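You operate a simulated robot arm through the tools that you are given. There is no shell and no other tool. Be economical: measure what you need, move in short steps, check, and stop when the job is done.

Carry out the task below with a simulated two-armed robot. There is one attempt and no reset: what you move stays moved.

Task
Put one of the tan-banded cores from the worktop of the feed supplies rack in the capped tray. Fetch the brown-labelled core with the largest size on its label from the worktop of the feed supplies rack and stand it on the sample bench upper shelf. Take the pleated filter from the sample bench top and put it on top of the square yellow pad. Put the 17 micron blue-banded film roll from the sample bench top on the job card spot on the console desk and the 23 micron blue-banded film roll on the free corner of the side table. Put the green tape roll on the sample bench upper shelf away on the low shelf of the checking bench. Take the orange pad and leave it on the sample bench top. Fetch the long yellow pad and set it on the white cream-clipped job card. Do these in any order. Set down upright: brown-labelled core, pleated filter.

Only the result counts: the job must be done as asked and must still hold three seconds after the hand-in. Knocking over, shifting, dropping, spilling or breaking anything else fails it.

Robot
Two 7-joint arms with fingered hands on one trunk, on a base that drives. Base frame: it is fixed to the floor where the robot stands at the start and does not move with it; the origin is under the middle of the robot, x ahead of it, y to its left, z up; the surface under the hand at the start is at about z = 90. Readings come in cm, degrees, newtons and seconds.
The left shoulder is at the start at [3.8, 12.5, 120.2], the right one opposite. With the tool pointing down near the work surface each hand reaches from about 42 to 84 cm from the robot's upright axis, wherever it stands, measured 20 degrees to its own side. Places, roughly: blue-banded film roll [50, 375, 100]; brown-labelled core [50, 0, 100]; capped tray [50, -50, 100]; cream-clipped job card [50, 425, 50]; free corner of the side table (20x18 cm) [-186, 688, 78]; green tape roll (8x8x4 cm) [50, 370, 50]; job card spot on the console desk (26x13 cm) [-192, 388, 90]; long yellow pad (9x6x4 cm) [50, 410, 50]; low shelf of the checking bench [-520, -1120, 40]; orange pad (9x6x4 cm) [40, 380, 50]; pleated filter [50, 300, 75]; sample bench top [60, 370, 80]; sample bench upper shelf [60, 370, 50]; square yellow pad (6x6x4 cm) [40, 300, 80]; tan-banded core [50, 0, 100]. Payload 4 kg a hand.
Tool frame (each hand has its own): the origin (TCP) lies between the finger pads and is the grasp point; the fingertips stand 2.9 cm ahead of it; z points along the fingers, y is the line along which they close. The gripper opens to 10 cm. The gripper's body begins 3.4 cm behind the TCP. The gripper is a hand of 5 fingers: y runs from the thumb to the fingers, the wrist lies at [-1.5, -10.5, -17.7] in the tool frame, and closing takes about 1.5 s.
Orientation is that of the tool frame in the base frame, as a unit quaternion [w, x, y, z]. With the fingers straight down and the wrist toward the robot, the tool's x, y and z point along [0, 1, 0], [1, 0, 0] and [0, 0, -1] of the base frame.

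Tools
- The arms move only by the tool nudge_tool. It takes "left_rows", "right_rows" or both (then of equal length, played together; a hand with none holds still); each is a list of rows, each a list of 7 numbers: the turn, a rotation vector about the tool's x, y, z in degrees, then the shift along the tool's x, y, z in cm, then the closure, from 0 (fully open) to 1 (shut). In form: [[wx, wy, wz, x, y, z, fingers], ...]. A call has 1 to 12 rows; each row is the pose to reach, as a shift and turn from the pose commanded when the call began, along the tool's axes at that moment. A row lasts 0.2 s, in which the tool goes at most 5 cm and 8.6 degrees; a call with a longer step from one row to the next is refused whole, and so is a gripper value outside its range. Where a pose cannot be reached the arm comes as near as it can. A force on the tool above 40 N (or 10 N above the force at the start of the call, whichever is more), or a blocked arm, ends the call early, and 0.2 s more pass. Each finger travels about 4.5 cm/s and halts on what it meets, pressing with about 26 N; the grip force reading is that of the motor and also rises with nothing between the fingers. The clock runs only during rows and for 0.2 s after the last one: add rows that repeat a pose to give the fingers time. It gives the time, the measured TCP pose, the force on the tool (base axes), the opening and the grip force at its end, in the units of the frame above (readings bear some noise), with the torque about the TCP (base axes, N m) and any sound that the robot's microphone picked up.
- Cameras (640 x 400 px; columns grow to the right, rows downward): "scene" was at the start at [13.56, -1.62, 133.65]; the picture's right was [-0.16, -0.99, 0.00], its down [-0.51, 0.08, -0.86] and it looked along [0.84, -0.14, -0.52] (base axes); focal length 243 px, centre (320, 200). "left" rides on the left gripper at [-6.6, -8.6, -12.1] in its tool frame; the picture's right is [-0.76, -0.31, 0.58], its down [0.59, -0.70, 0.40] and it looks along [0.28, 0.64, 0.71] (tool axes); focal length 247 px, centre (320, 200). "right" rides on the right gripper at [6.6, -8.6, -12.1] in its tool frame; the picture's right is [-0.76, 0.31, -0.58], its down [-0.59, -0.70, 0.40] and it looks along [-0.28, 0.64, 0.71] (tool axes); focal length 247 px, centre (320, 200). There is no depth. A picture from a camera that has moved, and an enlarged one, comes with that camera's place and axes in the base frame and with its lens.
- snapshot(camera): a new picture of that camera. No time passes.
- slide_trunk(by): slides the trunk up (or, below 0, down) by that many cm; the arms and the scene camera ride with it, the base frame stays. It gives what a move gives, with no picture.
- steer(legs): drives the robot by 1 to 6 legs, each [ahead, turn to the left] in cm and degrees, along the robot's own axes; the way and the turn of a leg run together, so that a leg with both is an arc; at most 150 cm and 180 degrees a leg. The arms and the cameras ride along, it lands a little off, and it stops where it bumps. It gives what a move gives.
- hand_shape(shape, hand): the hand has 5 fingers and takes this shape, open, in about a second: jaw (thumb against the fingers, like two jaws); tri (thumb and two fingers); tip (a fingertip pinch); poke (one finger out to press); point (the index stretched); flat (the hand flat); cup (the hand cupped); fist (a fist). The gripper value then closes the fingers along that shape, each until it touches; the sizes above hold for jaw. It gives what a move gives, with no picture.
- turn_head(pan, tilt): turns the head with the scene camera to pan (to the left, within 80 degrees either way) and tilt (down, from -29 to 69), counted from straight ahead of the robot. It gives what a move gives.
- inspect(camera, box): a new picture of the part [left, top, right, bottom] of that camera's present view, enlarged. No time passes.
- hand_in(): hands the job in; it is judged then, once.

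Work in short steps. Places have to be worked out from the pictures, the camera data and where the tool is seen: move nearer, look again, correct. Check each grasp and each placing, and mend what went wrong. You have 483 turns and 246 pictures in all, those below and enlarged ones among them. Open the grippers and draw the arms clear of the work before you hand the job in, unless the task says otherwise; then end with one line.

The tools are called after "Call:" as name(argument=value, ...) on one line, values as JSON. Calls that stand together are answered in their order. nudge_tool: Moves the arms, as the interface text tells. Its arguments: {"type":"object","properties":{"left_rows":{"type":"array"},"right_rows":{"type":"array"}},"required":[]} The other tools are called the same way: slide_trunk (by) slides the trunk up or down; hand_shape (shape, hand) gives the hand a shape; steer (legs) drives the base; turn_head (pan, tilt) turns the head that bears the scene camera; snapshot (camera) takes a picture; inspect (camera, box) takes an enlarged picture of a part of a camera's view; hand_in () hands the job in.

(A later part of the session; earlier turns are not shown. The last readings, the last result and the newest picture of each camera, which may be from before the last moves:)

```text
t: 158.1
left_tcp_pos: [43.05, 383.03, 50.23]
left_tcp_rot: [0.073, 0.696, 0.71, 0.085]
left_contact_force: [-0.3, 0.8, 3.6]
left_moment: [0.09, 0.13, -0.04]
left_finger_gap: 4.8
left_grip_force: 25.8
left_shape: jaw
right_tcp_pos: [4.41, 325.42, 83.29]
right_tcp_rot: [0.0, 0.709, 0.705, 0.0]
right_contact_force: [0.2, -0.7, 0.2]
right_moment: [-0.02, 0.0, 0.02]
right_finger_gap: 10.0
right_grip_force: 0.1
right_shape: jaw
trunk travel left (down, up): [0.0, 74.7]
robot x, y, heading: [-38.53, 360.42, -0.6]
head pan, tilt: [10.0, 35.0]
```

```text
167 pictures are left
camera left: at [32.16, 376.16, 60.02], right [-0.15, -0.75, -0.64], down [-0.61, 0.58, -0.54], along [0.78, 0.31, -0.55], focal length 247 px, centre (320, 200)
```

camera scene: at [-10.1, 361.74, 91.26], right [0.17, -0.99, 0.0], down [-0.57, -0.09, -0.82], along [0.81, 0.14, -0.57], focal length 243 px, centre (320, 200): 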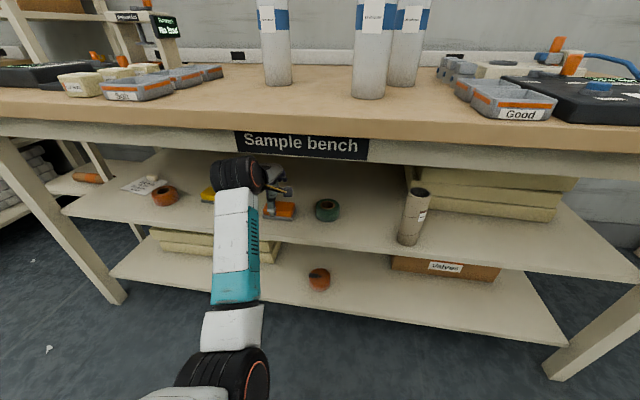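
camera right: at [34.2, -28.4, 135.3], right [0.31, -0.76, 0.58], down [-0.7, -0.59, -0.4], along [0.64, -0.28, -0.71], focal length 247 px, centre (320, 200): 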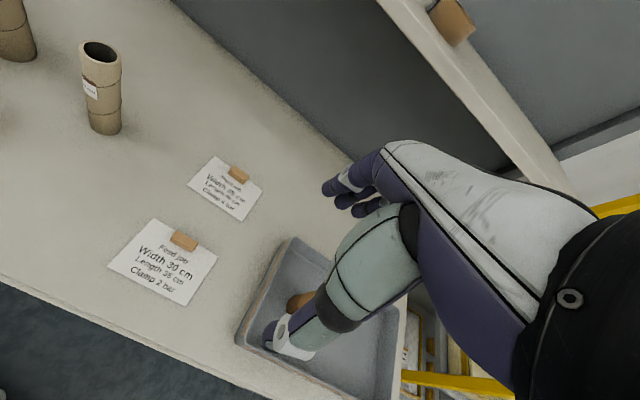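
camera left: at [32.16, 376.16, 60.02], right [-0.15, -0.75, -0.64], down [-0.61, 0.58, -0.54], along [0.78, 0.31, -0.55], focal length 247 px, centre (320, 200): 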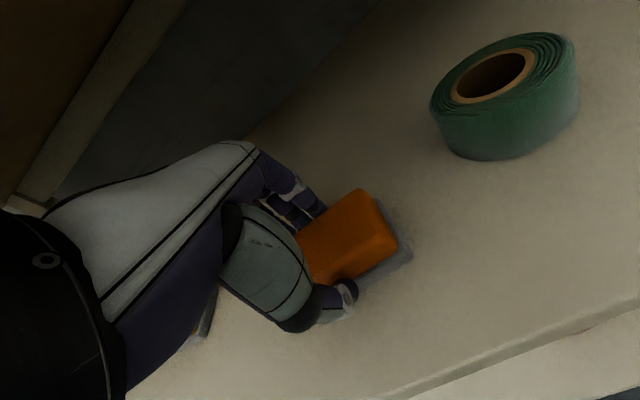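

Gripped (gap 4.8). I lift 2.5 cm and back the base out 27 cm.

Call:
nudge_tool(left_rows=[[0, 0, 0, 0, 0, -0.6, 1], [0, 0, 0, 0, 0, -1.2, 1], [0, 0, 0, 0, -0.2, -2, 1], [0, 0, 0, 0, -0.5, -2.5, 1], [0, 0, 0, 0, -0.5, -2.5, 1]])

Call:
steer(legs=[[-27, 0]])

Call:
snapshot(camera="left")

Call:
turn_head(pan=10, tilt=20)

Call:
snapshot(camera="scene")

```text
t: 159.3
left_tcp_pos: [42.11, 382.93, 52.54]
left_tcp_rot: [0.073, 0.696, 0.709, 0.084]
left_contact_force: [-1.0, 0.4, -1.1]
left_moment: [0.02, -0.04, 0.03]
left_finger_gap: 4.73
left_grip_force: 26.0
left_shape: jaw
right_tcp_pos: [4.46, 325.56, 83.31]
right_tcp_rot: [-0.001, 0.709, 0.705, 0.0]
right_contact_force: [0.6, -0.2, -0.4]
right_moment: [-0.01, 0.02, -0.02]
right_finger_gap: 9.98
right_grip_force: 0.2
right_shape: jaw
trunk travel left (down, up): [0.0, 74.7]
robot x, y, heading: [-38.16, 360.52, -0.6]
head pan, tilt: [10.0, 35.0]
```

```text
t: 161.2
left_tcp_pos: [16.05, 383.04, 52.56]
left_tcp_rot: [0.073, 0.696, 0.709, 0.085]
left_contact_force: [0.1, 0.0, -1.0]
left_moment: [-0.01, 0.03, -0.02]
left_finger_gap: 4.74
left_grip_force: 25.8
left_shape: jaw
right_tcp_pos: [-21.78, 325.76, 83.32]
right_tcp_rot: [0.0, 0.71, 0.704, -0.001]
right_contact_force: [0.4, 0.4, -0.6]
right_moment: [0.03, 0.0, -0.01]
right_finger_gap: 9.98
right_grip_force: 0.1
right_shape: jaw
trunk travel left (down, up): [0.0, 74.7]
robot x, y, heading: [-64.24, 361.08, -0.5]
head pan, tilt: [10.0, 35.0]
```

```text
166 pictures are left
camera left: at [5.11, 376.25, 62.29], right [-0.15, -0.75, -0.64], down [-0.61, 0.58, -0.54], along [0.78, 0.31, -0.55], focal length 247 px, centre (320, 200)
```

left: 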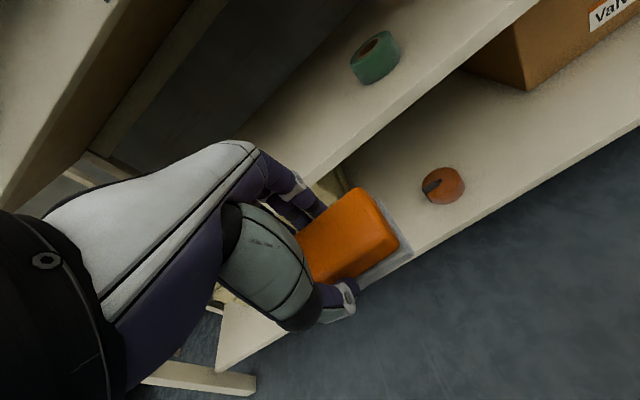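

```text
t: 162.0
left_tcp_pos: [16.05, 383.16, 52.52]
left_tcp_rot: [0.073, 0.697, 0.709, 0.085]
left_contact_force: [-0.8, 0.0, -0.3]
left_moment: [0.02, 0.01, 0.01]
left_finger_gap: 4.73
left_grip_force: 26.0
left_shape: jaw
right_tcp_pos: [-21.82, 325.74, 83.38]
right_tcp_rot: [0.0, 0.71, 0.704, 0.0]
right_contact_force: [0.1, 0.6, -0.2]
right_moment: [0.02, -0.01, 0.0]
right_finger_gap: 9.97
right_grip_force: 0.0
right_shape: jaw
trunk travel left (down, up): [0.0, 74.7]
robot x, y, heading: [-64.2, 361.16, -0.3]
head pan, tilt: [10.0, 20.0]
```

```text
165 pictures are left
camera scene: at [-35.76, 362.05, 93.63], right [0.17, -0.99, 0.0], down [-0.34, -0.06, -0.94], along [0.93, 0.16, -0.34], focal length 243 px, centre (320, 200)
```

scene: 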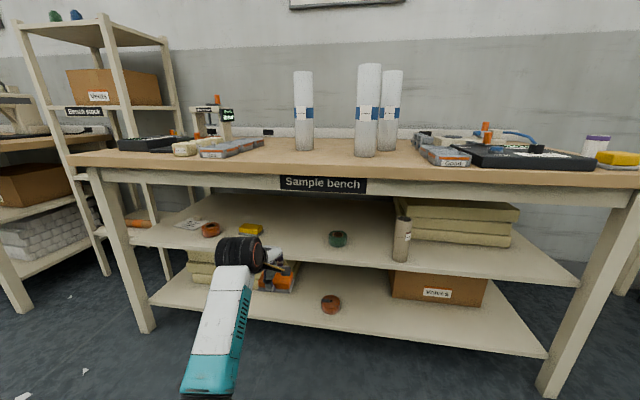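

Orange pad is out. I raise the trunk 40 cm and shift the hand 6 cm right, to set it on the bench-top front area near [38, 377].

Call:
slide_trunk(by=40)

Call:
nudge_tool(left_rows=[[0, 0, 0, -2, 0, 0, 1], [0, 0, 0, -4, 0, 0, 1], [0, 0, 0, -6, 0, 0, 1], [0, 0, 0, -6, 0, 0, 1]])

Call:
turn_head(pan=5, tilt=40)

Call:
snapshot(camera="scene")

Call:
snapshot(camera="left")

```text
t: 165.8
left_tcp_pos: [16.08, 383.21, 92.44]
left_tcp_rot: [0.074, 0.696, 0.709, 0.084]
left_contact_force: [-0.6, -0.2, -0.7]
left_moment: [-0.02, -0.05, -0.01]
left_finger_gap: 4.74
left_grip_force: 25.8
left_shape: jaw
right_tcp_pos: [-21.72, 325.63, 123.39]
right_tcp_rot: [0.0, 0.709, 0.705, -0.001]
right_contact_force: [0.6, -0.5, -0.4]
right_moment: [0.0, 0.03, -0.01]
right_finger_gap: 10.0
right_grip_force: 0.1
right_shape: jaw
trunk travel left (down, up): [-40.0, 34.7]
robot x, y, heading: [-64.25, 360.95, -0.4]
head pan, tilt: [10.0, 20.0]
```

```text
t: 166.8
left_tcp_pos: [16.25, 377.21, 92.51]
left_tcp_rot: [0.074, 0.696, 0.709, 0.084]
left_contact_force: [0.6, -0.4, -1.2]
left_moment: [0.01, -0.03, -0.02]
left_finger_gap: 4.74
left_grip_force: 25.9
left_shape: jaw
right_tcp_pos: [-21.8, 325.71, 123.33]
right_tcp_rot: [0.0, 0.71, 0.704, -0.001]
right_contact_force: [0.1, -0.9, -0.5]
right_moment: [0.01, 0.0, 0.0]
right_finger_gap: 9.98
right_grip_force: 0.1
right_shape: jaw
trunk travel left (down, up): [-40.0, 34.7]
robot x, y, heading: [-64.43, 361.09, -0.4]
head pan, tilt: [10.0, 20.0]
```

```text
t: 167.6
left_tcp_pos: [16.12, 377.18, 92.5]
left_tcp_rot: [0.074, 0.696, 0.709, 0.085]
left_contact_force: [0.6, 0.8, -0.8]
left_moment: [0.02, -0.01, 0.01]
left_finger_gap: 4.75
left_grip_force: 26.1
left_shape: jaw
right_tcp_pos: [-21.75, 325.77, 123.23]
right_tcp_rot: [0.0, 0.71, 0.705, -0.001]
right_contact_force: [0.6, 0.7, 0.6]
right_moment: [-0.01, -0.01, 0.05]
right_finger_gap: 10.0
right_grip_force: 0.0
right_shape: jaw
trunk travel left (down, up): [-40.0, 34.7]
robot x, y, heading: [-64.44, 360.94, -0.4]
head pan, tilt: [5.0, 40.0]
```

```text
164 pictures are left
camera scene: at [-51.11, 361.3, 132.29], right [0.08, -1.0, 0.0], down [-0.64, -0.05, -0.77], along [0.76, 0.06, -0.64], focal length 243 px, centre (320, 200)
```

scene: 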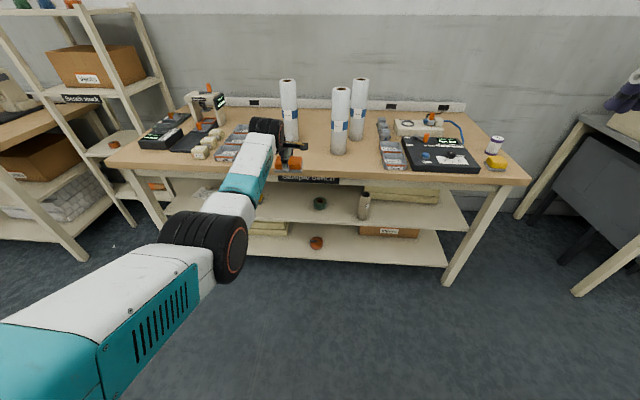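

```text
163 pictures are left
camera left: at [5.24, 370.25, 102.28], right [-0.15, -0.75, -0.64], down [-0.61, 0.58, -0.54], along [0.78, 0.31, -0.55], focal length 247 px, centre (320, 200)
```

left: 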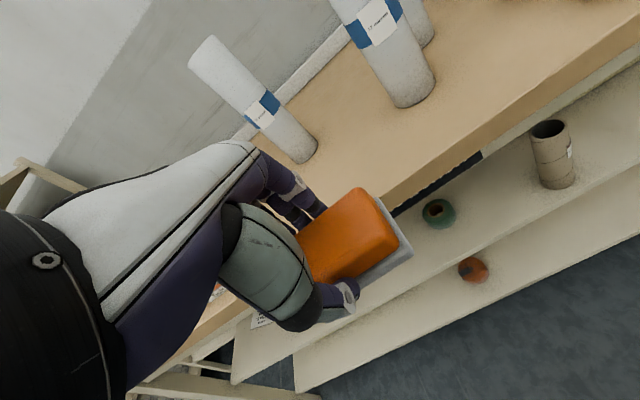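

Bench top ≈ z 80 and the front area there is empty. I drive 21.5 cm ahead and lower.

Call:
steer(legs=[[22, 0]])

Call:
slide_trunk(by=-6.5)

Call:
snapshot(camera="left")

Call:
snapshot(camera="scene")

```text
t: 169.3
left_tcp_pos: [38.3, 377.17, 92.45]
left_tcp_rot: [0.073, 0.695, 0.71, 0.086]
left_contact_force: [0.5, 0.2, -0.7]
left_moment: [0.01, 0.0, 0.01]
left_finger_gap: 4.72
left_grip_force: 26.4
left_shape: jaw
right_tcp_pos: [0.53, 325.44, 123.28]
right_tcp_rot: [0.0, 0.709, 0.705, 0.0]
right_contact_force: [0.2, -0.4, -0.7]
right_moment: [-0.02, 0.03, -0.02]
right_finger_gap: 9.99
right_grip_force: 0.1
right_shape: jaw
trunk travel left (down, up): [-40.0, 34.7]
robot x, y, heading: [-41.72, 360.73, -0.3]
head pan, tilt: [5.0, 40.0]
```

```text
t: 170.4
left_tcp_pos: [38.19, 377.27, 86.07]
left_tcp_rot: [0.074, 0.695, 0.71, 0.085]
left_contact_force: [-0.7, 0.1, 0.0]
left_moment: [-0.01, -0.04, -0.03]
left_finger_gap: 4.74
left_grip_force: 26.1
left_shape: jaw
right_tcp_pos: [0.4, 325.62, 116.86]
right_tcp_rot: [-0.001, 0.709, 0.706, 0.0]
right_contact_force: [-0.4, 0.5, -1.2]
right_moment: [-0.02, -0.02, -0.04]
right_finger_gap: 9.99
right_grip_force: 0.1
right_shape: jaw
trunk travel left (down, up): [-33.5, 41.2]
robot x, y, heading: [-41.99, 360.42, -0.6]
head pan, tilt: [5.0, 40.0]
```

```text
162 pictures are left
camera left: at [27.33, 370.21, 95.87], right [-0.15, -0.75, -0.64], down [-0.61, 0.58, -0.54], along [0.78, 0.31, -0.55], focal length 247 px, centre (320, 200)
```

left: 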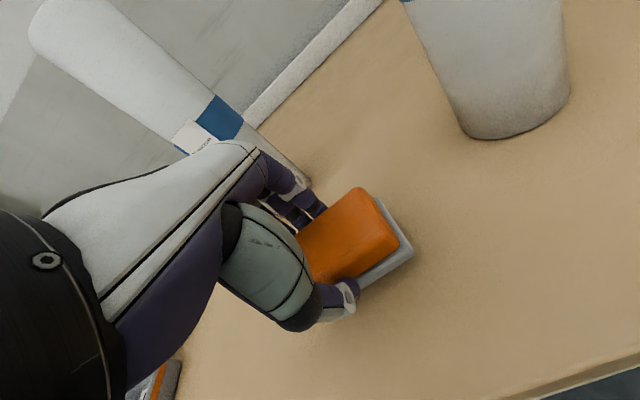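

```text
161 pictures are left
camera scene: at [-27.66, 361.15, 125.68], right [0.08, -1.0, 0.0], down [-0.64, -0.05, -0.77], along [0.76, 0.06, -0.64], focal length 243 px, centre (320, 200)
```

scene: 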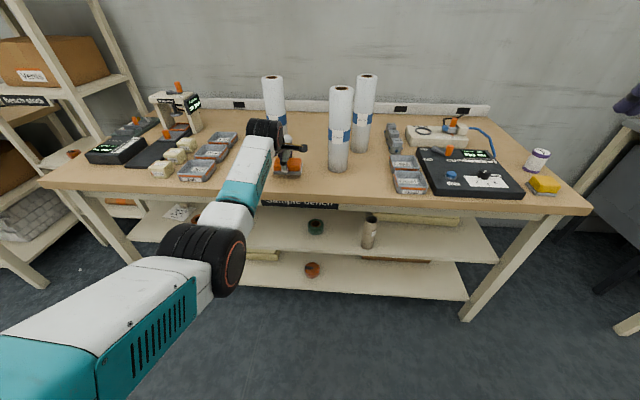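

Spot is clear. I lower gently until the pad touches.

Call:
nudge_tool(left_rows=[[0, 0, 0, 0, 0, 0.4, 1], [0, 0, 0, 0, 0, 0.8, 1], [0, 0, 0, 0, 0, 1.2, 1], [0, 0, 0, 0, 0, 1.5, 1], [0, 0, 0, 0, 0, 1.5, 1]])

```text
t: 171.6
left_tcp_pos: [38.51, 377.13, 84.69]
left_tcp_rot: [0.073, 0.695, 0.71, 0.086]
left_contact_force: [0.3, 0.4, -0.7]
left_moment: [0.0, 0.02, -0.01]
left_finger_gap: 4.76
left_grip_force: 25.8
left_shape: jaw
right_tcp_pos: [0.33, 325.65, 116.81]
right_tcp_rot: [0.0, 0.709, 0.705, 0.0]
right_contact_force: [-0.1, 0.0, 0.4]
right_moment: [0.04, 0.0, 0.01]
right_finger_gap: 9.98
right_grip_force: 0.1
right_shape: jaw
trunk travel left (down, up): [-33.5, 41.2]
robot x, y, heading: [-41.98, 360.76, -0.3]
head pan, tilt: [5.0, 40.0]
```

Not touching yet; further small steps.

Call:
nudge_tool(left_rows=[[0, 0, 0, 0, 0, 0.3, 1], [0, 0, 0, 0, 0, 0.6, 1], [0, 0, 0, 0, 0, 0.9, 1], [0, 0, 0, 0, 0, 0.9, 1]])

```text
t: 172.6
left_tcp_pos: [38.9, 377.22, 84.3]
left_tcp_rot: [0.075, 0.695, 0.71, 0.088]
left_contact_force: [-4.0, 0.6, 17.9]
left_moment: [0.04, 0.59, -0.02]
left_finger_gap: 4.81
left_grip_force: 25.9
left_shape: jaw
right_tcp_pos: [0.19, 325.53, 117.07]
right_tcp_rot: [0.0, 0.709, 0.705, 0.001]
right_contact_force: [-0.5, 0.1, -0.1]
right_moment: [0.0, 0.0, 0.02]
right_finger_gap: 9.97
right_grip_force: 0.1
right_shape: jaw
trunk travel left (down, up): [-33.5, 41.2]
robot x, y, heading: [-41.96, 360.69, -0.3]
head pan, tilt: [5.0, 40.0]
```

Contact at 18 N (bench top ≈ z 80.1). I ease up, open partway and lift off.

Call:
nudge_tool(left_rows=[[0, 0, 0, 0, 0, -0.5, 1], [0, 0, 0, 0, 0, -0.5, 0.7], [0, 0, 0, 0, 0, -0.5, 0.5], [0, 0, 0, 0, 0, -0.5, 0.25], [0, 0, 0, 0, 0, -0.5, 0.25], [0, 0, 0, 0, 0, -0.5, 0.25], [0, 0, 0, 0, -0.3, -2, 0.25], [0, 0, 0, 0, -0.8, -5, 0.2], [0, 0, 0, 0, -1.5, -9, 0], [0, 0, 0, 0, -2, -12, 0]])

Call:
snapshot(camera="left")

```text
t: 174.8
left_tcp_pos: [33.98, 376.99, 95.13]
left_tcp_rot: [0.073, 0.695, 0.71, 0.085]
left_contact_force: [0.5, 0.6, -0.7]
left_moment: [0.01, 0.04, 0.0]
left_finger_gap: 9.98
left_grip_force: 0.1
left_shape: jaw
right_tcp_pos: [0.39, 325.52, 116.76]
right_tcp_rot: [0.0, 0.709, 0.706, 0.0]
right_contact_force: [0.7, -0.2, 0.1]
right_moment: [0.01, -0.04, 0.03]
right_finger_gap: 10.0
right_grip_force: 0.2
right_shape: jaw
trunk travel left (down, up): [-33.5, 41.2]
robot x, y, heading: [-42.25, 360.52, -0.3]
head pan, tilt: [5.0, 40.0]
```

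```text
160 pictures are left
camera left: at [23.08, 370.1, 104.78], right [-0.15, -0.75, -0.64], down [-0.61, 0.58, -0.54], along [0.78, 0.31, -0.55], focal length 247 px, centre (320, 200)
```

left: 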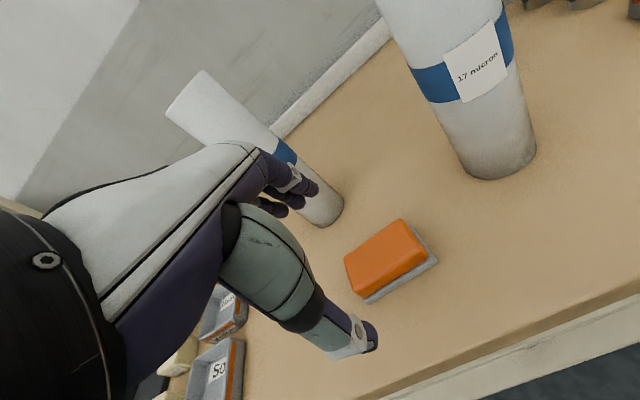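

The orange pad lies flat on the bench top. Next the long yellow pad: I back out, move 20 cm left, and lower the trunk.

Call:
steer(legs=[[-26, 0], [0, 90], [21, 0], [0, -90]])

Call:
slide_trunk(by=-33.5)

Call:
turn_head(pan=15, tilt=25)

Call:
snapshot(camera="left")

Call:
snapshot(camera="scene")

```text
t: 185.8
left_tcp_pos: [5.51, 402.4, 95.05]
left_tcp_rot: [0.069, 0.671, 0.733, 0.088]
left_contact_force: [-0.5, -0.4, -0.2]
left_moment: [-0.01, -0.01, -0.01]
left_finger_gap: 9.99
left_grip_force: 0.1
left_shape: jaw
right_tcp_pos: [-24.63, 348.68, 116.75]
right_tcp_rot: [0.001, 0.685, 0.729, 0.0]
right_contact_force: [0.3, -0.2, -0.4]
right_moment: [0.03, -0.01, -0.02]
right_finger_gap: 10.02
right_grip_force: 0.0
right_shape: jaw
trunk travel left (down, up): [-33.5, 41.2]
robot x, y, heading: [-69.41, 380.73, 3.4]
head pan, tilt: [5.0, 40.0]
```

```text
t: 189.1
left_tcp_pos: [5.5, 402.27, 61.41]
left_tcp_rot: [0.071, 0.671, 0.732, 0.087]
left_contact_force: [0.3, 0.7, 0.4]
left_moment: [-0.02, 0.01, 0.0]
left_finger_gap: 9.96
left_grip_force: 0.1
left_shape: jaw
right_tcp_pos: [-24.74, 348.57, 83.31]
right_tcp_rot: [0.0, 0.686, 0.728, 0.0]
right_contact_force: [0.4, 0.3, 0.3]
right_moment: [-0.01, -0.01, -0.02]
right_finger_gap: 10.0
right_grip_force: 0.1
right_shape: jaw
trunk travel left (down, up): [0.0, 74.7]
robot x, y, heading: [-69.42, 380.89, 2.9]
head pan, tilt: [5.0, 40.0]
```

```text
t: 189.9
left_tcp_pos: [5.62, 402.38, 61.47]
left_tcp_rot: [0.07, 0.672, 0.732, 0.087]
left_contact_force: [0.0, -0.2, -1.2]
left_moment: [0.0, -0.01, 0.01]
left_finger_gap: 10.01
left_grip_force: 0.0
left_shape: jaw
right_tcp_pos: [-24.53, 348.68, 83.31]
right_tcp_rot: [0.0, 0.685, 0.729, 0.0]
right_contact_force: [0.2, -0.2, 0.2]
right_moment: [0.0, -0.01, 0.01]
right_finger_gap: 10.0
right_grip_force: 0.1
right_shape: jaw
trunk travel left (down, up): [0.0, 74.7]
robot x, y, heading: [-69.24, 380.95, 3.4]
head pan, tilt: [15.0, 25.0]
```

```text
159 pictures are left
camera left: at [-4.89, 394.67, 71.21], right [-0.1, -0.76, -0.64], down [-0.65, 0.54, -0.54], along [0.76, 0.36, -0.55], focal length 247 px, centre (320, 200)
```

left: 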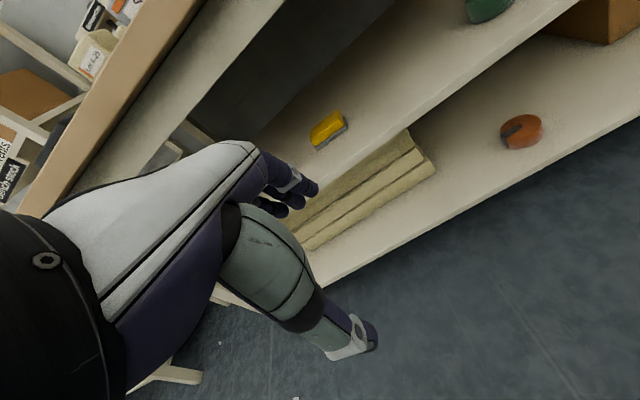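

```text
158 pictures are left
camera scene: at [-41.34, 384.82, 92.82], right [0.31, -0.95, 0.0], down [-0.4, -0.13, -0.91], along [0.86, 0.28, -0.42], focal length 243 px, centre (320, 200)
```

scene: 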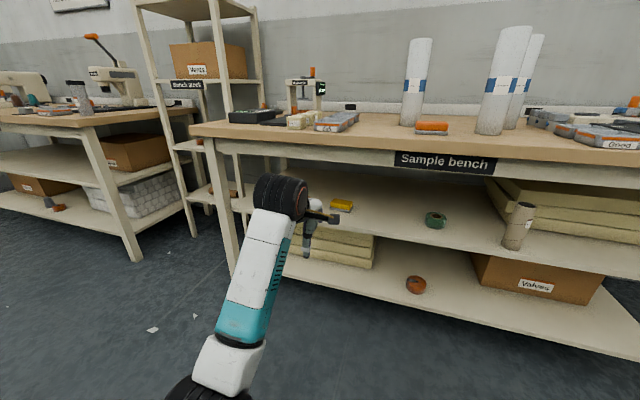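

The yellow pad is near [47, 404.3]. I straighten the heading, tilt the hand to 20°, and set TCP z≈53 with the fingers at 9 cm before entering.

Call:
steer(legs=[[0, -3.3]])

Call:
nudge_tool(left_rows=[[-3, 0, 0, 2, -0.3, 2, 0], [-7, 0, 0, 4, -1, 4, 0.1], [-7, 0, 0, 6, -1.5, 6, 0.1], [-7, 0, 0, 6.3, -2, 8, 0.1], [-7, 0, 0, 6.3, -2, 8, 0.1]])

Call:
snapshot(camera="left")

```text
t: 190.7
left_tcp_pos: [6.56, 398.09, 61.46]
left_tcp_rot: [0.072, 0.692, 0.713, 0.085]
left_contact_force: [0.1, 1.1, -0.3]
left_moment: [-0.01, 0.01, -0.02]
left_finger_gap: 9.97
left_grip_force: 0.1
left_shape: jaw
right_tcp_pos: [-26.48, 346.25, 83.29]
right_tcp_rot: [0.001, 0.705, 0.709, 0.0]
right_contact_force: [0.1, 0.0, 0.8]
right_moment: [0.0, 0.03, -0.03]
right_finger_gap: 10.0
right_grip_force: 0.0
right_shape: jaw
trunk travel left (down, up): [0.0, 74.7]
robot x, y, heading: [-69.35, 380.5, 0.1]
head pan, tilt: [15.0, 25.0]
```

```text
t: 191.9
left_tcp_pos: [6.1, 404.23, 53.42]
left_tcp_rot: [0.115, 0.686, 0.707, 0.128]
left_contact_force: [0.5, -0.2, -0.3]
left_moment: [0.06, -0.02, 0.02]
left_finger_gap: 9.05
left_grip_force: 0.1
left_shape: jaw
right_tcp_pos: [-26.48, 346.27, 83.37]
right_tcp_rot: [0.0, 0.706, 0.708, 0.0]
right_contact_force: [0.3, 0.3, 0.4]
right_moment: [0.02, -0.02, 0.01]
right_finger_gap: 9.98
right_grip_force: 0.1
right_shape: jaw
trunk travel left (down, up): [0.0, 74.7]
robot x, y, heading: [-69.28, 380.89, -0.1]
head pan, tilt: [15.0, 25.0]
```

```text
157 pictures are left
camera left: at [-5.81, 397.15, 61.75], right [-0.07, -0.75, -0.66], down [-0.54, 0.58, -0.6], along [0.84, 0.32, -0.45], focal length 247 px, centre (320, 200)
```

left: 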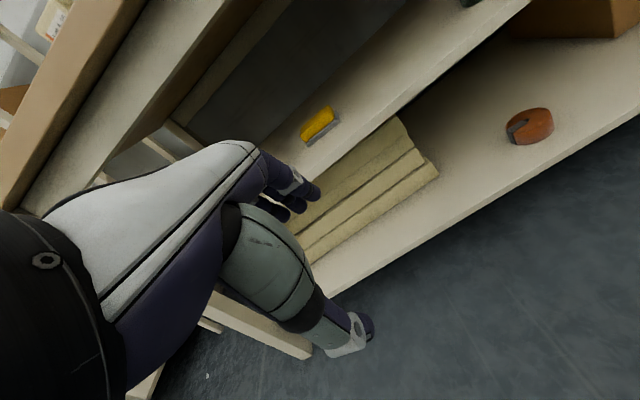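

I drive 28 cm ahead and look again from just short of the pad.

Call:
steer(legs=[[28, 0]])

Call:
snapshot(camera="left")

Call:
snapshot(camera="scene")

```text
t: 193.9
left_tcp_pos: [33.86, 404.69, 53.46]
left_tcp_rot: [0.114, 0.685, 0.708, 0.129]
left_contact_force: [0.0, 0.0, -0.3]
left_moment: [0.0, -0.02, -0.01]
left_finger_gap: 9.05
left_grip_force: 0.1
left_shape: jaw
right_tcp_pos: [1.39, 346.5, 83.38]
right_tcp_rot: [0.0, 0.704, 0.71, 0.0]
right_contact_force: [0.2, 0.0, -0.1]
right_moment: [-0.04, -0.01, 0.02]
right_finger_gap: 9.98
right_grip_force: 0.1
right_shape: jaw
trunk travel left (down, up): [0.0, 74.7]
robot x, y, heading: [-41.66, 380.92, 0.3]
head pan, tilt: [15.0, 25.0]
```

```text
156 pictures are left
camera left: at [21.92, 397.53, 61.78], right [-0.07, -0.75, -0.66], down [-0.55, 0.58, -0.6], along [0.83, 0.32, -0.45], focal length 247 px, centre (320, 200)
```

left: 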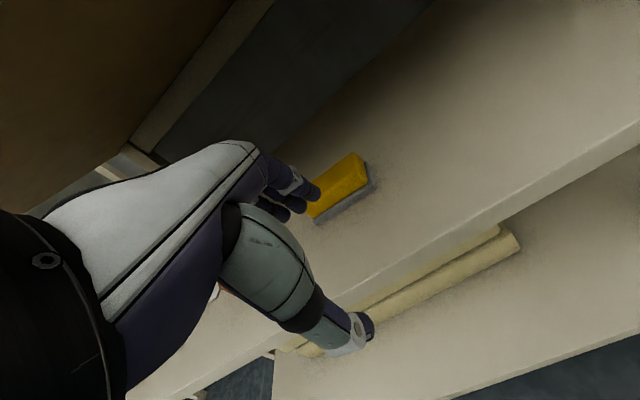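

```text
155 pictures are left
camera scene: at [-13.36, 383.46, 92.83], right [0.26, -0.96, 0.0], down [-0.41, -0.11, -0.91], along [0.87, 0.24, -0.42], focal length 243 px, centre (320, 200)
```

scene: 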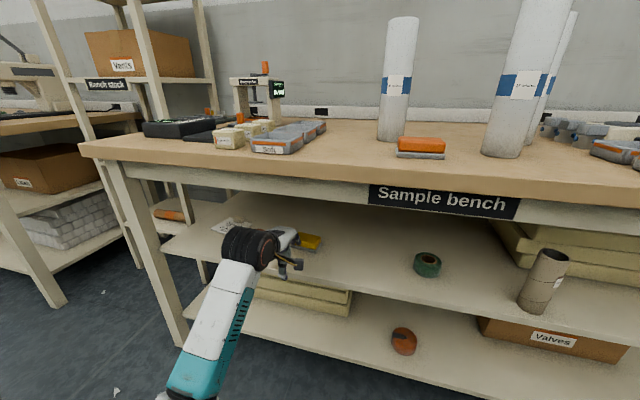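

Pad centre reads ≈ [48, 405]. I lower 1.1 cm for clearance under the apron and drive 9 cm, then check.

Call:
nudge_tool(left_rows=[[0, 0, 0, 0.3, -0.2, 0.5, 0.1], [0, 0, 0, 0.3, -0.4, 1.1, 0.1], [0, 0, 0, 0.3, -0.4, 1.1, 0.1]])

Call:
steer(legs=[[9, 0]])

Call:
snapshot(camera="left")

Call:
snapshot(camera="scene")

```text
t: 194.7
left_tcp_pos: [33.93, 404.93, 52.18]
left_tcp_rot: [0.114, 0.685, 0.708, 0.129]
left_contact_force: [-1.1, -0.4, -0.5]
left_moment: [0.01, -0.01, 0.0]
left_finger_gap: 9.04
left_grip_force: 0.1
left_shape: jaw
right_tcp_pos: [1.46, 346.58, 83.28]
right_tcp_rot: [0.0, 0.704, 0.71, -0.001]
right_contact_force: [-0.4, -0.3, -0.2]
right_moment: [0.02, 0.0, 0.0]
right_finger_gap: 9.97
right_grip_force: 0.0
right_shape: jaw
trunk travel left (down, up): [0.0, 74.7]
robot x, y, heading: [-41.67, 381.19, 0.5]
head pan, tilt: [15.0, 25.0]
```

```text
t: 195.8
left_tcp_pos: [42.65, 405.05, 52.22]
left_tcp_rot: [0.114, 0.685, 0.708, 0.129]
left_contact_force: [-0.2, -0.3, -0.3]
left_moment: [-0.02, 0.01, 0.03]
left_finger_gap: 9.05
left_grip_force: 0.0
left_shape: jaw
right_tcp_pos: [10.08, 346.54, 83.31]
right_tcp_rot: [-0.001, 0.705, 0.71, 0.001]
right_contact_force: [0.0, 1.0, -0.4]
right_moment: [0.0, 0.0, -0.02]
right_finger_gap: 9.99
right_grip_force: 0.1
right_shape: jaw
trunk travel left (down, up): [0.0, 74.7]
robot x, y, heading: [-32.59, 380.85, 0.2]
head pan, tilt: [15.0, 25.0]
```

```text
154 pictures are left
camera left: at [30.66, 397.82, 60.59], right [-0.07, -0.75, -0.66], down [-0.55, 0.58, -0.6], along [0.83, 0.32, -0.45], focal length 247 px, centre (320, 200)
```

left: 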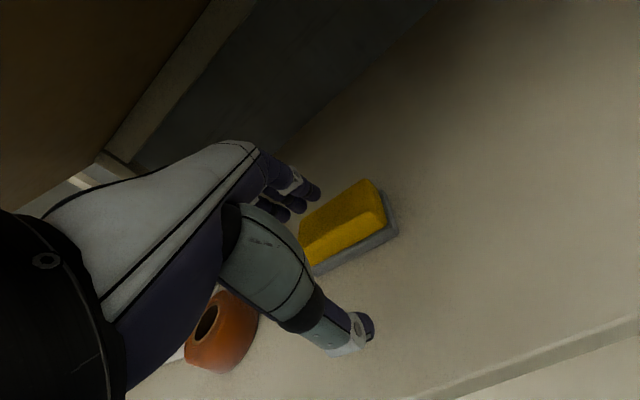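

```text
153 pictures are left
camera scene: at [-4.68, 383.49, 92.83], right [0.26, -0.96, 0.0], down [-0.41, -0.11, -0.91], along [0.87, 0.24, -0.42], focal length 243 px, centre (320, 200)
```

scene: 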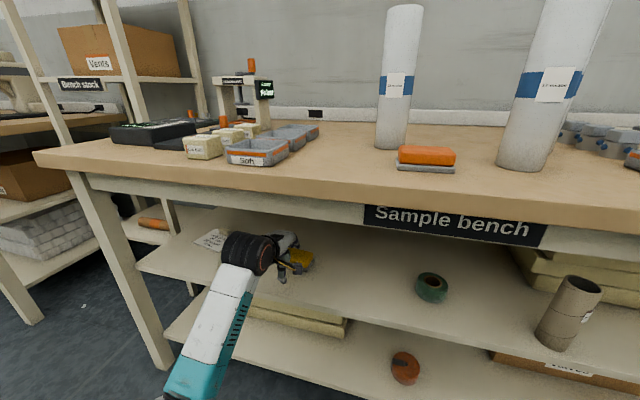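

The pad's front edge is at x≈45.3; by analogy with the orange grasp the TCP should be at x≈46.9. I drive 4.2 cm more.

Call:
steer(legs=[[4.2, 0]])

Call:
snapshot(camera="left")

Call:
inspect(camera="scene", box=[180, 190, 380, 320])

```text
t: 196.7
left_tcp_pos: [46.86, 404.98, 52.35]
left_tcp_rot: [0.114, 0.685, 0.708, 0.13]
left_contact_force: [0.5, -0.1, -0.5]
left_moment: [0.02, 0.0, -0.01]
left_finger_gap: 9.02
left_grip_force: 0.0
left_shape: jaw
right_tcp_pos: [14.31, 346.62, 83.32]
right_tcp_rot: [-0.001, 0.705, 0.709, -0.001]
right_contact_force: [0.4, 0.5, 0.2]
right_moment: [-0.02, -0.02, -0.01]
right_finger_gap: 9.98
right_grip_force: 0.1
right_shape: jaw
trunk travel left (down, up): [0.0, 74.7]
robot x, y, heading: [-28.72, 380.98, 0.1]
head pan, tilt: [15.0, 25.0]
```

```text
152 pictures are left
camera left: at [34.91, 397.85, 60.59], right [-0.07, -0.75, -0.66], down [-0.55, 0.58, -0.6], along [0.83, 0.32, -0.45], focal length 247 px, centre (320, 200)
```

left: 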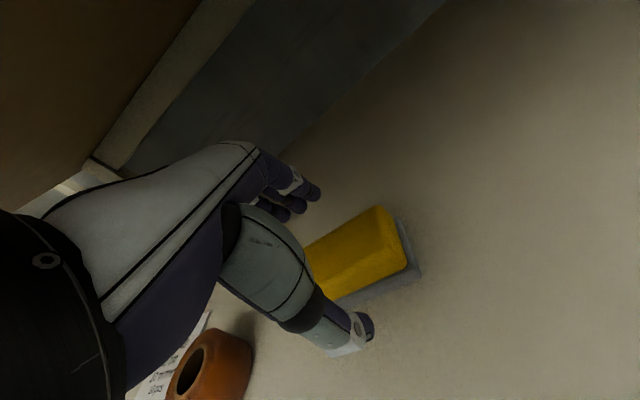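

```text
3.08 times, centred on (280, 255) of scene
camera zoom: at [-0.42, 383.52, 92.83], right [0.26, -0.96, 0.0], down [-0.41, -0.11, -0.91], along [0.87, 0.24, -0.42], focal length 748 px, centre (443, 31)
```

zoom: 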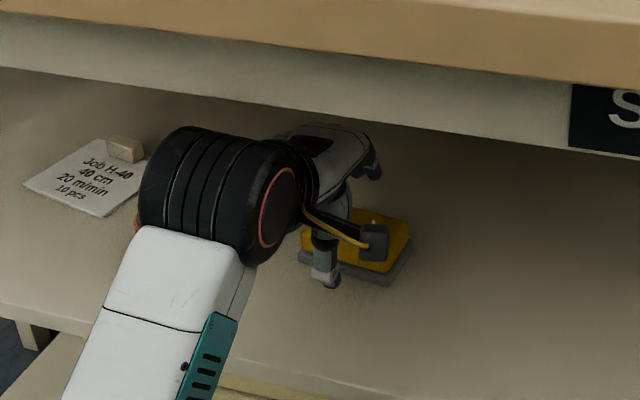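

Thumb in front, fingers just past the back edge. I lower to z≈50.4 while easing the tilt and pre-closing, then grip.

Call:
nudge_tool(left_rows=[[0, 0, 0, 0, -0.3, 0.8, 0.15], [3, 0, 0, 0, -0.5, 1.4, 0.2], [5, 0, 0, 0, -0.6, 1.8, 0.2], [5, 0, 0, 0, -0.6, 1.8, 0.4], [5, 0, 0, 0, -0.6, 1.8, 0.7], [5, 0, 0, 0, -0.6, 1.8, 1], [5, 0, 0, 0, -0.6, 1.8, 1], [5, 0, 0, 0, -0.6, 1.8, 1], [5, 0, 0, 0, -0.6, 1.8, 1], [5, 0, 0, 0, -0.6, 1.8, 1]])

Call:
snapshot(camera="left")

```text
t: 198.8
left_tcp_pos: [46.96, 404.91, 50.43]
left_tcp_rot: [0.083, 0.689, 0.713, 0.099]
left_contact_force: [-0.6, 0.2, 4.3]
left_moment: [0.02, 0.1, -0.04]
left_finger_gap: 4.88
left_grip_force: 25.9
left_shape: jaw
right_tcp_pos: [14.27, 346.58, 83.31]
right_tcp_rot: [0.0, 0.705, 0.71, 0.0]
right_contact_force: [-0.5, 0.1, 0.0]
right_moment: [0.02, 0.02, 0.0]
right_finger_gap: 9.99
right_grip_force: 0.0
right_shape: jaw
trunk travel left (down, up): [0.0, 74.7]
robot x, y, heading: [-28.98, 380.81, 0.2]
head pan, tilt: [15.0, 25.0]
```

```text
150 pictures are left
camera left: at [35.72, 397.82, 59.74], right [-0.12, -0.75, -0.65], down [-0.6, 0.58, -0.56], along [0.79, 0.32, -0.52], focal length 247 px, centre (320, 200)
```

left: 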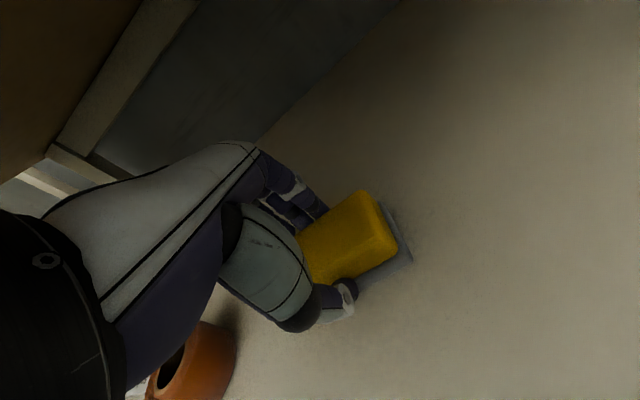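

Gripped. The job card lies at about x 47–57, y 431–442 with its clip at the rear (x≈56); I'll set the pad on its front half, centre ≈ [50, 436.5]. I lift 1.5 cm and back out to go around the brown roll.

Call:
nudge_tool(left_rows=[[0, 0, 0, 0, 0, -0.5, 1], [0, 0, 0, 0, 0, -1, 1], [0, 0, 0, 0, 0, -1.5, 1], [0, 0, 0, 0, 0, -1.5, 1]])

Call:
steer(legs=[[-38, 0], [0, 90], [31.5, 0], [0, -90]])

Call:
turn_head(pan=5, tilt=20)

Call:
snapshot(camera="left")

Call:
snapshot(camera="scene")

```text
t: 199.8
left_tcp_pos: [46.71, 404.98, 51.79]
left_tcp_rot: [0.083, 0.69, 0.713, 0.098]
left_contact_force: [0.7, 0.2, -0.2]
left_moment: [-0.02, -0.01, 0.03]
left_finger_gap: 4.85
left_grip_force: 25.8
left_shape: jaw
right_tcp_pos: [14.3, 346.52, 83.26]
right_tcp_rot: [0.0, 0.705, 0.709, 0.0]
right_contact_force: [-0.3, -0.1, 0.1]
right_moment: [0.01, 0.0, -0.03]
right_finger_gap: 10.0
right_grip_force: 0.2
right_shape: jaw
trunk travel left (down, up): [0.0, 74.7]
robot x, y, heading: [-28.47, 381.18, 0.3]
head pan, tilt: [15.0, 25.0]
```

```text
t: 211.9
left_tcp_pos: [9.03, 432.13, 51.65]
left_tcp_rot: [0.086, 0.705, 0.697, 0.096]
left_contact_force: [-0.4, 0.1, -0.7]
left_moment: [0.02, -0.01, 0.0]
left_finger_gap: 4.82
left_grip_force: 25.7
left_shape: jaw
right_tcp_pos: [-26.0, 375.24, 83.36]
right_tcp_rot: [0.0, 0.721, 0.693, 0.0]
right_contact_force: [-0.3, -0.1, 0.4]
right_moment: [0.05, 0.0, -0.02]
right_finger_gap: 10.0
right_grip_force: 0.1
right_shape: jaw
trunk travel left (down, up): [0.0, 74.7]
robot x, y, heading: [-67.08, 412.03, -2.4]
head pan, tilt: [15.0, 25.0]
```

```text
t: 212.6
left_tcp_pos: [9.01, 432.09, 51.78]
left_tcp_rot: [0.086, 0.706, 0.697, 0.096]
left_contact_force: [0.0, 0.0, -1.2]
left_moment: [0.04, 0.04, 0.0]
left_finger_gap: 4.82
left_grip_force: 26.0
left_shape: jaw
right_tcp_pos: [-25.93, 375.26, 83.35]
right_tcp_rot: [0.0, 0.721, 0.693, 0.0]
right_contact_force: [0.2, 0.0, -0.5]
right_moment: [0.03, 0.02, 0.0]
right_finger_gap: 9.97
right_grip_force: 0.1
right_shape: jaw
trunk travel left (down, up): [0.0, 74.7]
robot x, y, heading: [-67.27, 411.8, -2.2]
head pan, tilt: [5.0, 20.0]
```

```text
149 pictures are left
camera left: at [-2.48, 425.49, 61.09], right [-0.16, -0.75, -0.65], down [-0.57, 0.6, -0.56], along [0.81, 0.28, -0.52], focal length 247 px, centre (320, 200)
```

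left: 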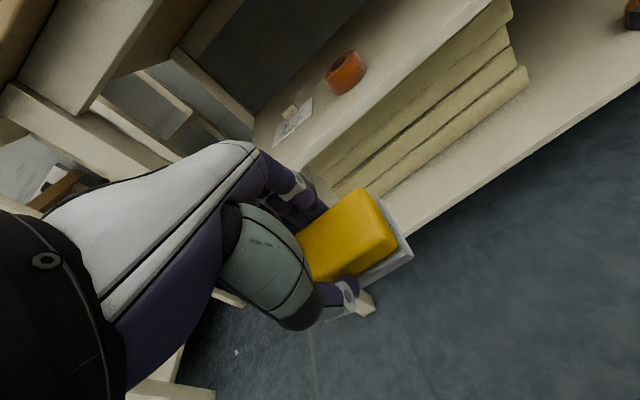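

```text
148 pictures are left
camera scene: at [-38.64, 411.22, 93.63], right [0.05, -1.0, 0.0], down [-0.34, -0.02, -0.94], along [0.94, 0.04, -0.34], focal length 243 px, centre (320, 200)
```

scene: 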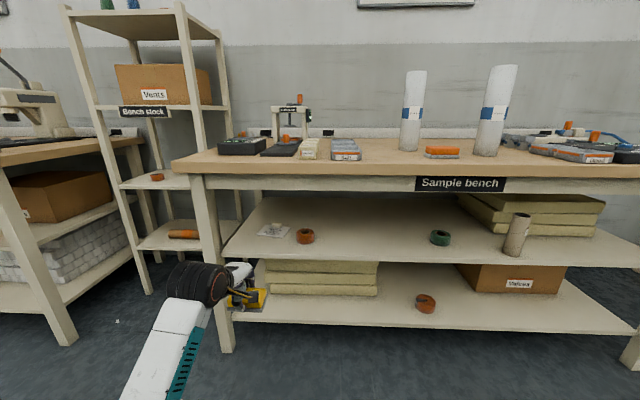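

I zoom on the card for an exact placement.

Call:
inspect(camera="scene", box=[240, 210, 320, 250])

Call:
inspect(camera="left", box=[240, 40, 400, 160])

```text
8.00 times, centred on (280, 230) of scene
camera zoom: at [-38.64, 411.22, 93.63], right [0.05, -1.0, 0.0], down [-0.34, -0.02, -0.94], along [0.94, 0.04, -0.34], focal length 1946 px, centre (640, -40)
```

zoom: 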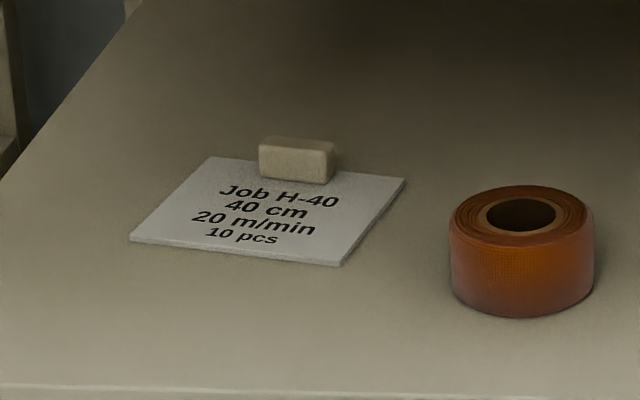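

```text
3.33 times, centred on (320, 100) of left
camera zoom: at [-2.48, 425.49, 61.09], right [-0.16, -0.75, -0.65], down [-0.57, 0.6, -0.56], along [0.81, 0.28, -0.52], focal length 823 px, centre (320, 533)
```

zoom: 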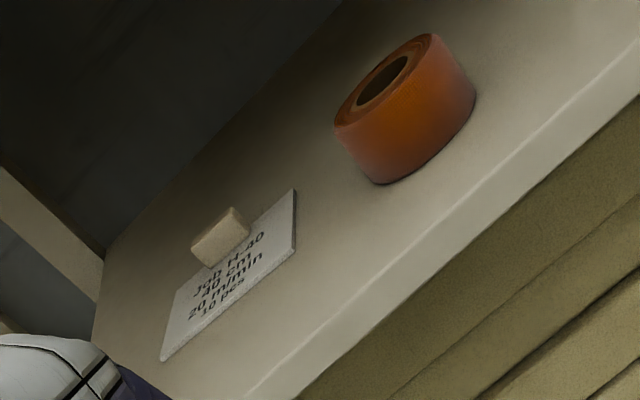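

Card corners: x 47–59, y 428–441, clip at x≈56.5. Pad centre goes to [51, 435]. I straighten the heading, lower slightly, and drive in partway.

Call:
steer(legs=[[0, 2.3], [26, 0]])

Call:
nudge_tool(left_rows=[[0, 0, 0, 0, -0.1, 0.3, 1], [0, 0, 0, 0, -0.1, 0.3, 1]])

Call:
snapshot(camera="left")

Call:
snapshot(camera="scene")

```text
t: 214.8
left_tcp_pos: [34.1, 436.06, 51.63]
left_tcp_rot: [0.084, 0.687, 0.715, 0.099]
left_contact_force: [0.6, 1.0, -0.6]
left_moment: [-0.04, 0.0, 0.02]
left_finger_gap: 4.79
left_grip_force: 26.1
left_shape: jaw
right_tcp_pos: [2.25, 377.61, 83.33]
right_tcp_rot: [0.0, 0.703, 0.711, 0.001]
right_contact_force: [-0.1, -0.4, -0.5]
right_moment: [0.02, 0.01, 0.01]
right_finger_gap: 10.0
right_grip_force: 0.2
right_shape: jaw
trunk travel left (down, up): [0.0, 74.7]
robot x, y, heading: [-40.86, 411.71, 0.5]
head pan, tilt: [5.0, 20.0]
```

```text
t: 215.4
left_tcp_pos: [34.2, 436.02, 51.48]
left_tcp_rot: [0.084, 0.687, 0.715, 0.098]
left_contact_force: [0.5, -0.9, -0.4]
left_moment: [0.02, 0.0, 0.03]
left_finger_gap: 4.83
left_grip_force: 25.7
left_shape: jaw
right_tcp_pos: [2.13, 377.49, 83.36]
right_tcp_rot: [0.0, 0.703, 0.711, 0.001]
right_contact_force: [-0.4, 0.1, -0.3]
right_moment: [0.02, 0.02, -0.01]
right_finger_gap: 10.0
right_grip_force: 0.0
right_shape: jaw
trunk travel left (down, up): [0.0, 74.7]
robot x, y, heading: [-40.66, 411.81, 0.7]
head pan, tilt: [5.0, 20.0]
```

```text
145 pictures are left
camera left: at [23.02, 428.89, 60.83], right [-0.12, -0.75, -0.65], down [-0.6, 0.57, -0.56], along [0.79, 0.32, -0.52], focal length 247 px, centre (320, 200)
```

left: 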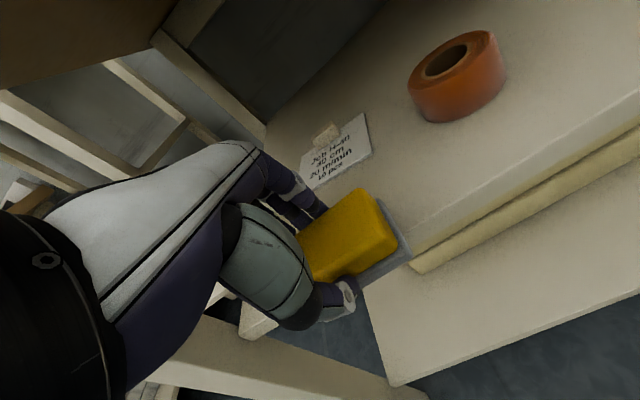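

```text
144 pictures are left
camera scene: at [-12.37, 412.81, 93.63], right [0.1, -1.0, 0.0], down [-0.34, -0.03, -0.94], along [0.94, 0.09, -0.34], focal length 243 px, centre (320, 200)
```

scene: 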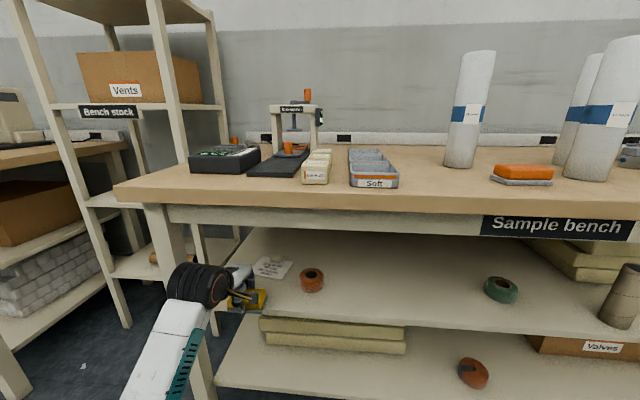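

Good clearance to the leg (≈5 cm). I shift 0.9 cm right and drive 10 cm.

Call:
nudge_tool(left_rows=[[0, 0, 0, -0.5, 0, 0, 1], [0, 0, 0, -0.9, 0, 0, 1], [0, 0, 0, -0.9, 0, 0, 1]])

Call:
steer(legs=[[10, 0]])

Call:
snapshot(camera="left")

Call:
inspect(camera="scene", box=[140, 180, 360, 340])

```text
t: 216.2
left_tcp_pos: [34.19, 435.17, 51.41]
left_tcp_rot: [0.084, 0.687, 0.715, 0.098]
left_contact_force: [0.4, 0.2, -0.7]
left_moment: [-0.01, -0.03, 0.01]
left_finger_gap: 4.84
left_grip_force: 26.2
left_shape: jaw
right_tcp_pos: [2.19, 377.51, 83.42]
right_tcp_rot: [0.0, 0.703, 0.711, 0.0]
right_contact_force: [-0.4, 0.3, 0.2]
right_moment: [0.01, -0.03, 0.0]
right_finger_gap: 10.0
right_grip_force: 0.1
right_shape: jaw
trunk travel left (down, up): [0.0, 74.7]
robot x, y, heading: [-40.93, 411.87, 0.6]
head pan, tilt: [5.0, 20.0]
```

```text
t: 217.4
left_tcp_pos: [44.02, 435.18, 51.56]
left_tcp_rot: [0.084, 0.688, 0.714, 0.099]
left_contact_force: [-0.2, 1.0, -1.0]
left_moment: [0.01, 0.01, 0.0]
left_finger_gap: 4.83
left_grip_force: 26.3
left_shape: jaw
right_tcp_pos: [11.89, 377.41, 83.26]
right_tcp_rot: [0.0, 0.703, 0.711, -0.001]
right_contact_force: [0.0, 0.0, 0.4]
right_moment: [-0.01, 0.0, 0.03]
right_finger_gap: 9.96
right_grip_force: 0.0
right_shape: jaw
trunk travel left (down, up): [0.0, 74.7]
robot x, y, heading: [-31.11, 411.64, 0.2]
head pan, tilt: [5.0, 20.0]
```

```text
143 pictures are left
camera left: at [32.86, 428.05, 60.8], right [-0.12, -0.75, -0.65], down [-0.6, 0.57, -0.56], along [0.79, 0.32, -0.52], focal length 247 px, centre (320, 200)
```

left: 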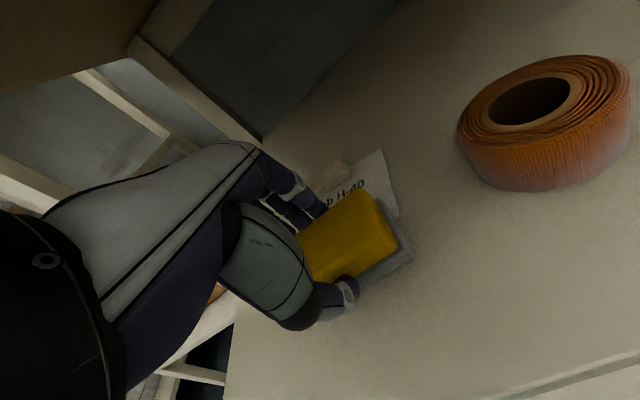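

```text
2.50 times, centred on (250, 260) of scene
camera zoom: at [-2.56, 412.87, 93.63], right [0.1, -1.0, 0.0], down [-0.34, -0.03, -0.94], along [0.94, 0.09, -0.34], focal length 608 px, centre (495, 50)
```

zoom: 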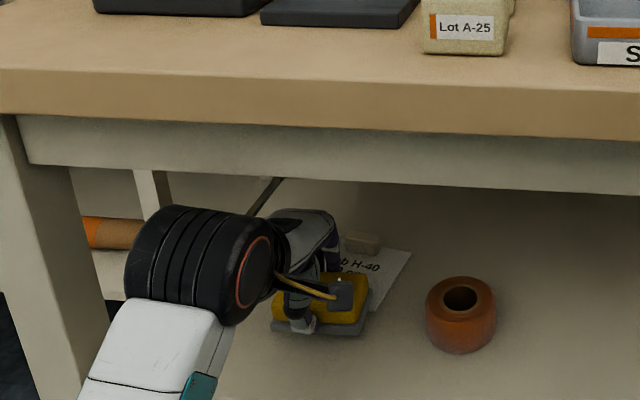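

Clearances are fine; pad is aligned with the card. I drive the last 5.5 cm.

Call:
steer(legs=[[5.5, 0]])

Call:
snapshot(camera="left")

Call:
inspect(camera="scene", box=[140, 180, 360, 340])

```text
t: 218.3
left_tcp_pos: [49.42, 435.27, 51.46]
left_tcp_rot: [0.083, 0.689, 0.714, 0.097]
left_contact_force: [-0.1, -0.7, -1.1]
left_moment: [-0.02, 0.03, -0.02]
left_finger_gap: 4.81
left_grip_force: 25.6
left_shape: jaw
right_tcp_pos: [17.4, 377.64, 83.34]
right_tcp_rot: [0.0, 0.703, 0.712, -0.001]
right_contact_force: [0.1, -0.3, -0.6]
right_moment: [-0.07, 0.0, -0.02]
right_finger_gap: 10.01
right_grip_force: 0.1
right_shape: jaw
trunk travel left (down, up): [0.0, 74.7]
robot x, y, heading: [-25.74, 412.14, 0.4]
head pan, tilt: [5.0, 20.0]
```

```text
141 pictures are left
camera left: at [38.3, 428.11, 60.8], right [-0.12, -0.75, -0.65], down [-0.6, 0.57, -0.56], along [0.79, 0.32, -0.52], focal length 247 px, centre (320, 200)
```

left: 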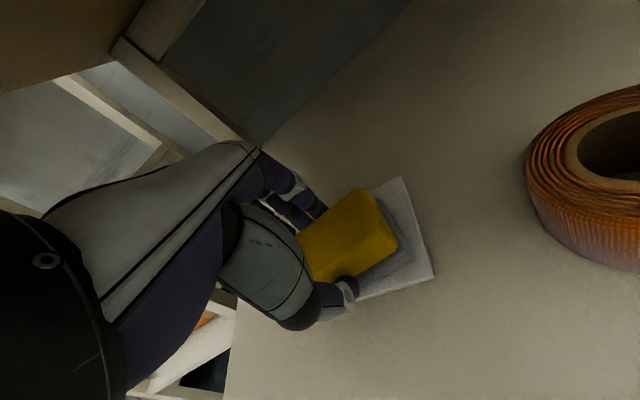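

```text
2.50 times, centred on (250, 260) of scene
camera zoom: at [2.88, 412.92, 93.63], right [0.1, -1.0, 0.0], down [-0.34, -0.03, -0.94], along [0.94, 0.09, -0.34], focal length 608 px, centre (495, 50)
```

zoom: 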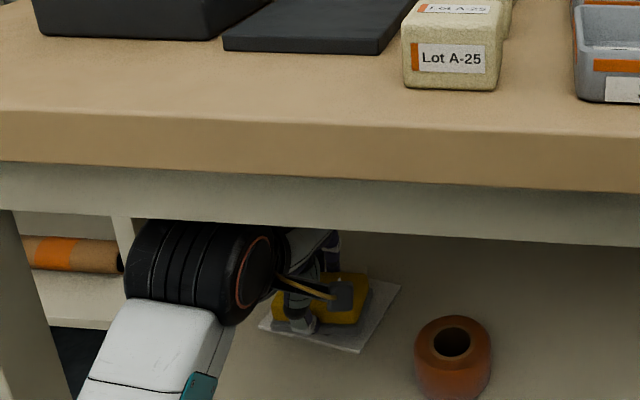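

The pad is over the card and clear of the clip. I lower until contact.

Call:
nudge_tool(left_rows=[[0, 0, 0, 0, 0, 0.3, 1], [0, 0, 0, 0, -0.1, 0.6, 1], [0, 0, 0, 0, -0.2, 0.9, 1], [0, 0, 0, 0, -0.3, 1.2, 1], [0, 0, 0, 0, -0.3, 1.2, 1]])

```text
t: 219.5
left_tcp_pos: [49.43, 435.32, 50.69]
left_tcp_rot: [0.086, 0.688, 0.714, 0.1]
left_contact_force: [2.5, -1.0, 17.3]
left_moment: [-0.04, 0.25, 0.01]
left_finger_gap: 4.7
left_grip_force: 25.6
left_shape: jaw
right_tcp_pos: [17.34, 377.54, 83.36]
right_tcp_rot: [0.001, 0.703, 0.711, 0.001]
right_contact_force: [-1.2, 1.1, -0.4]
right_moment: [-0.03, 0.0, -0.01]
right_finger_gap: 10.01
right_grip_force: 0.0
right_shape: jaw
trunk travel left (down, up): [0.0, 74.7]
robot x, y, heading: [-25.82, 411.91, 0.6]
head pan, tilt: [5.0, 20.0]
```

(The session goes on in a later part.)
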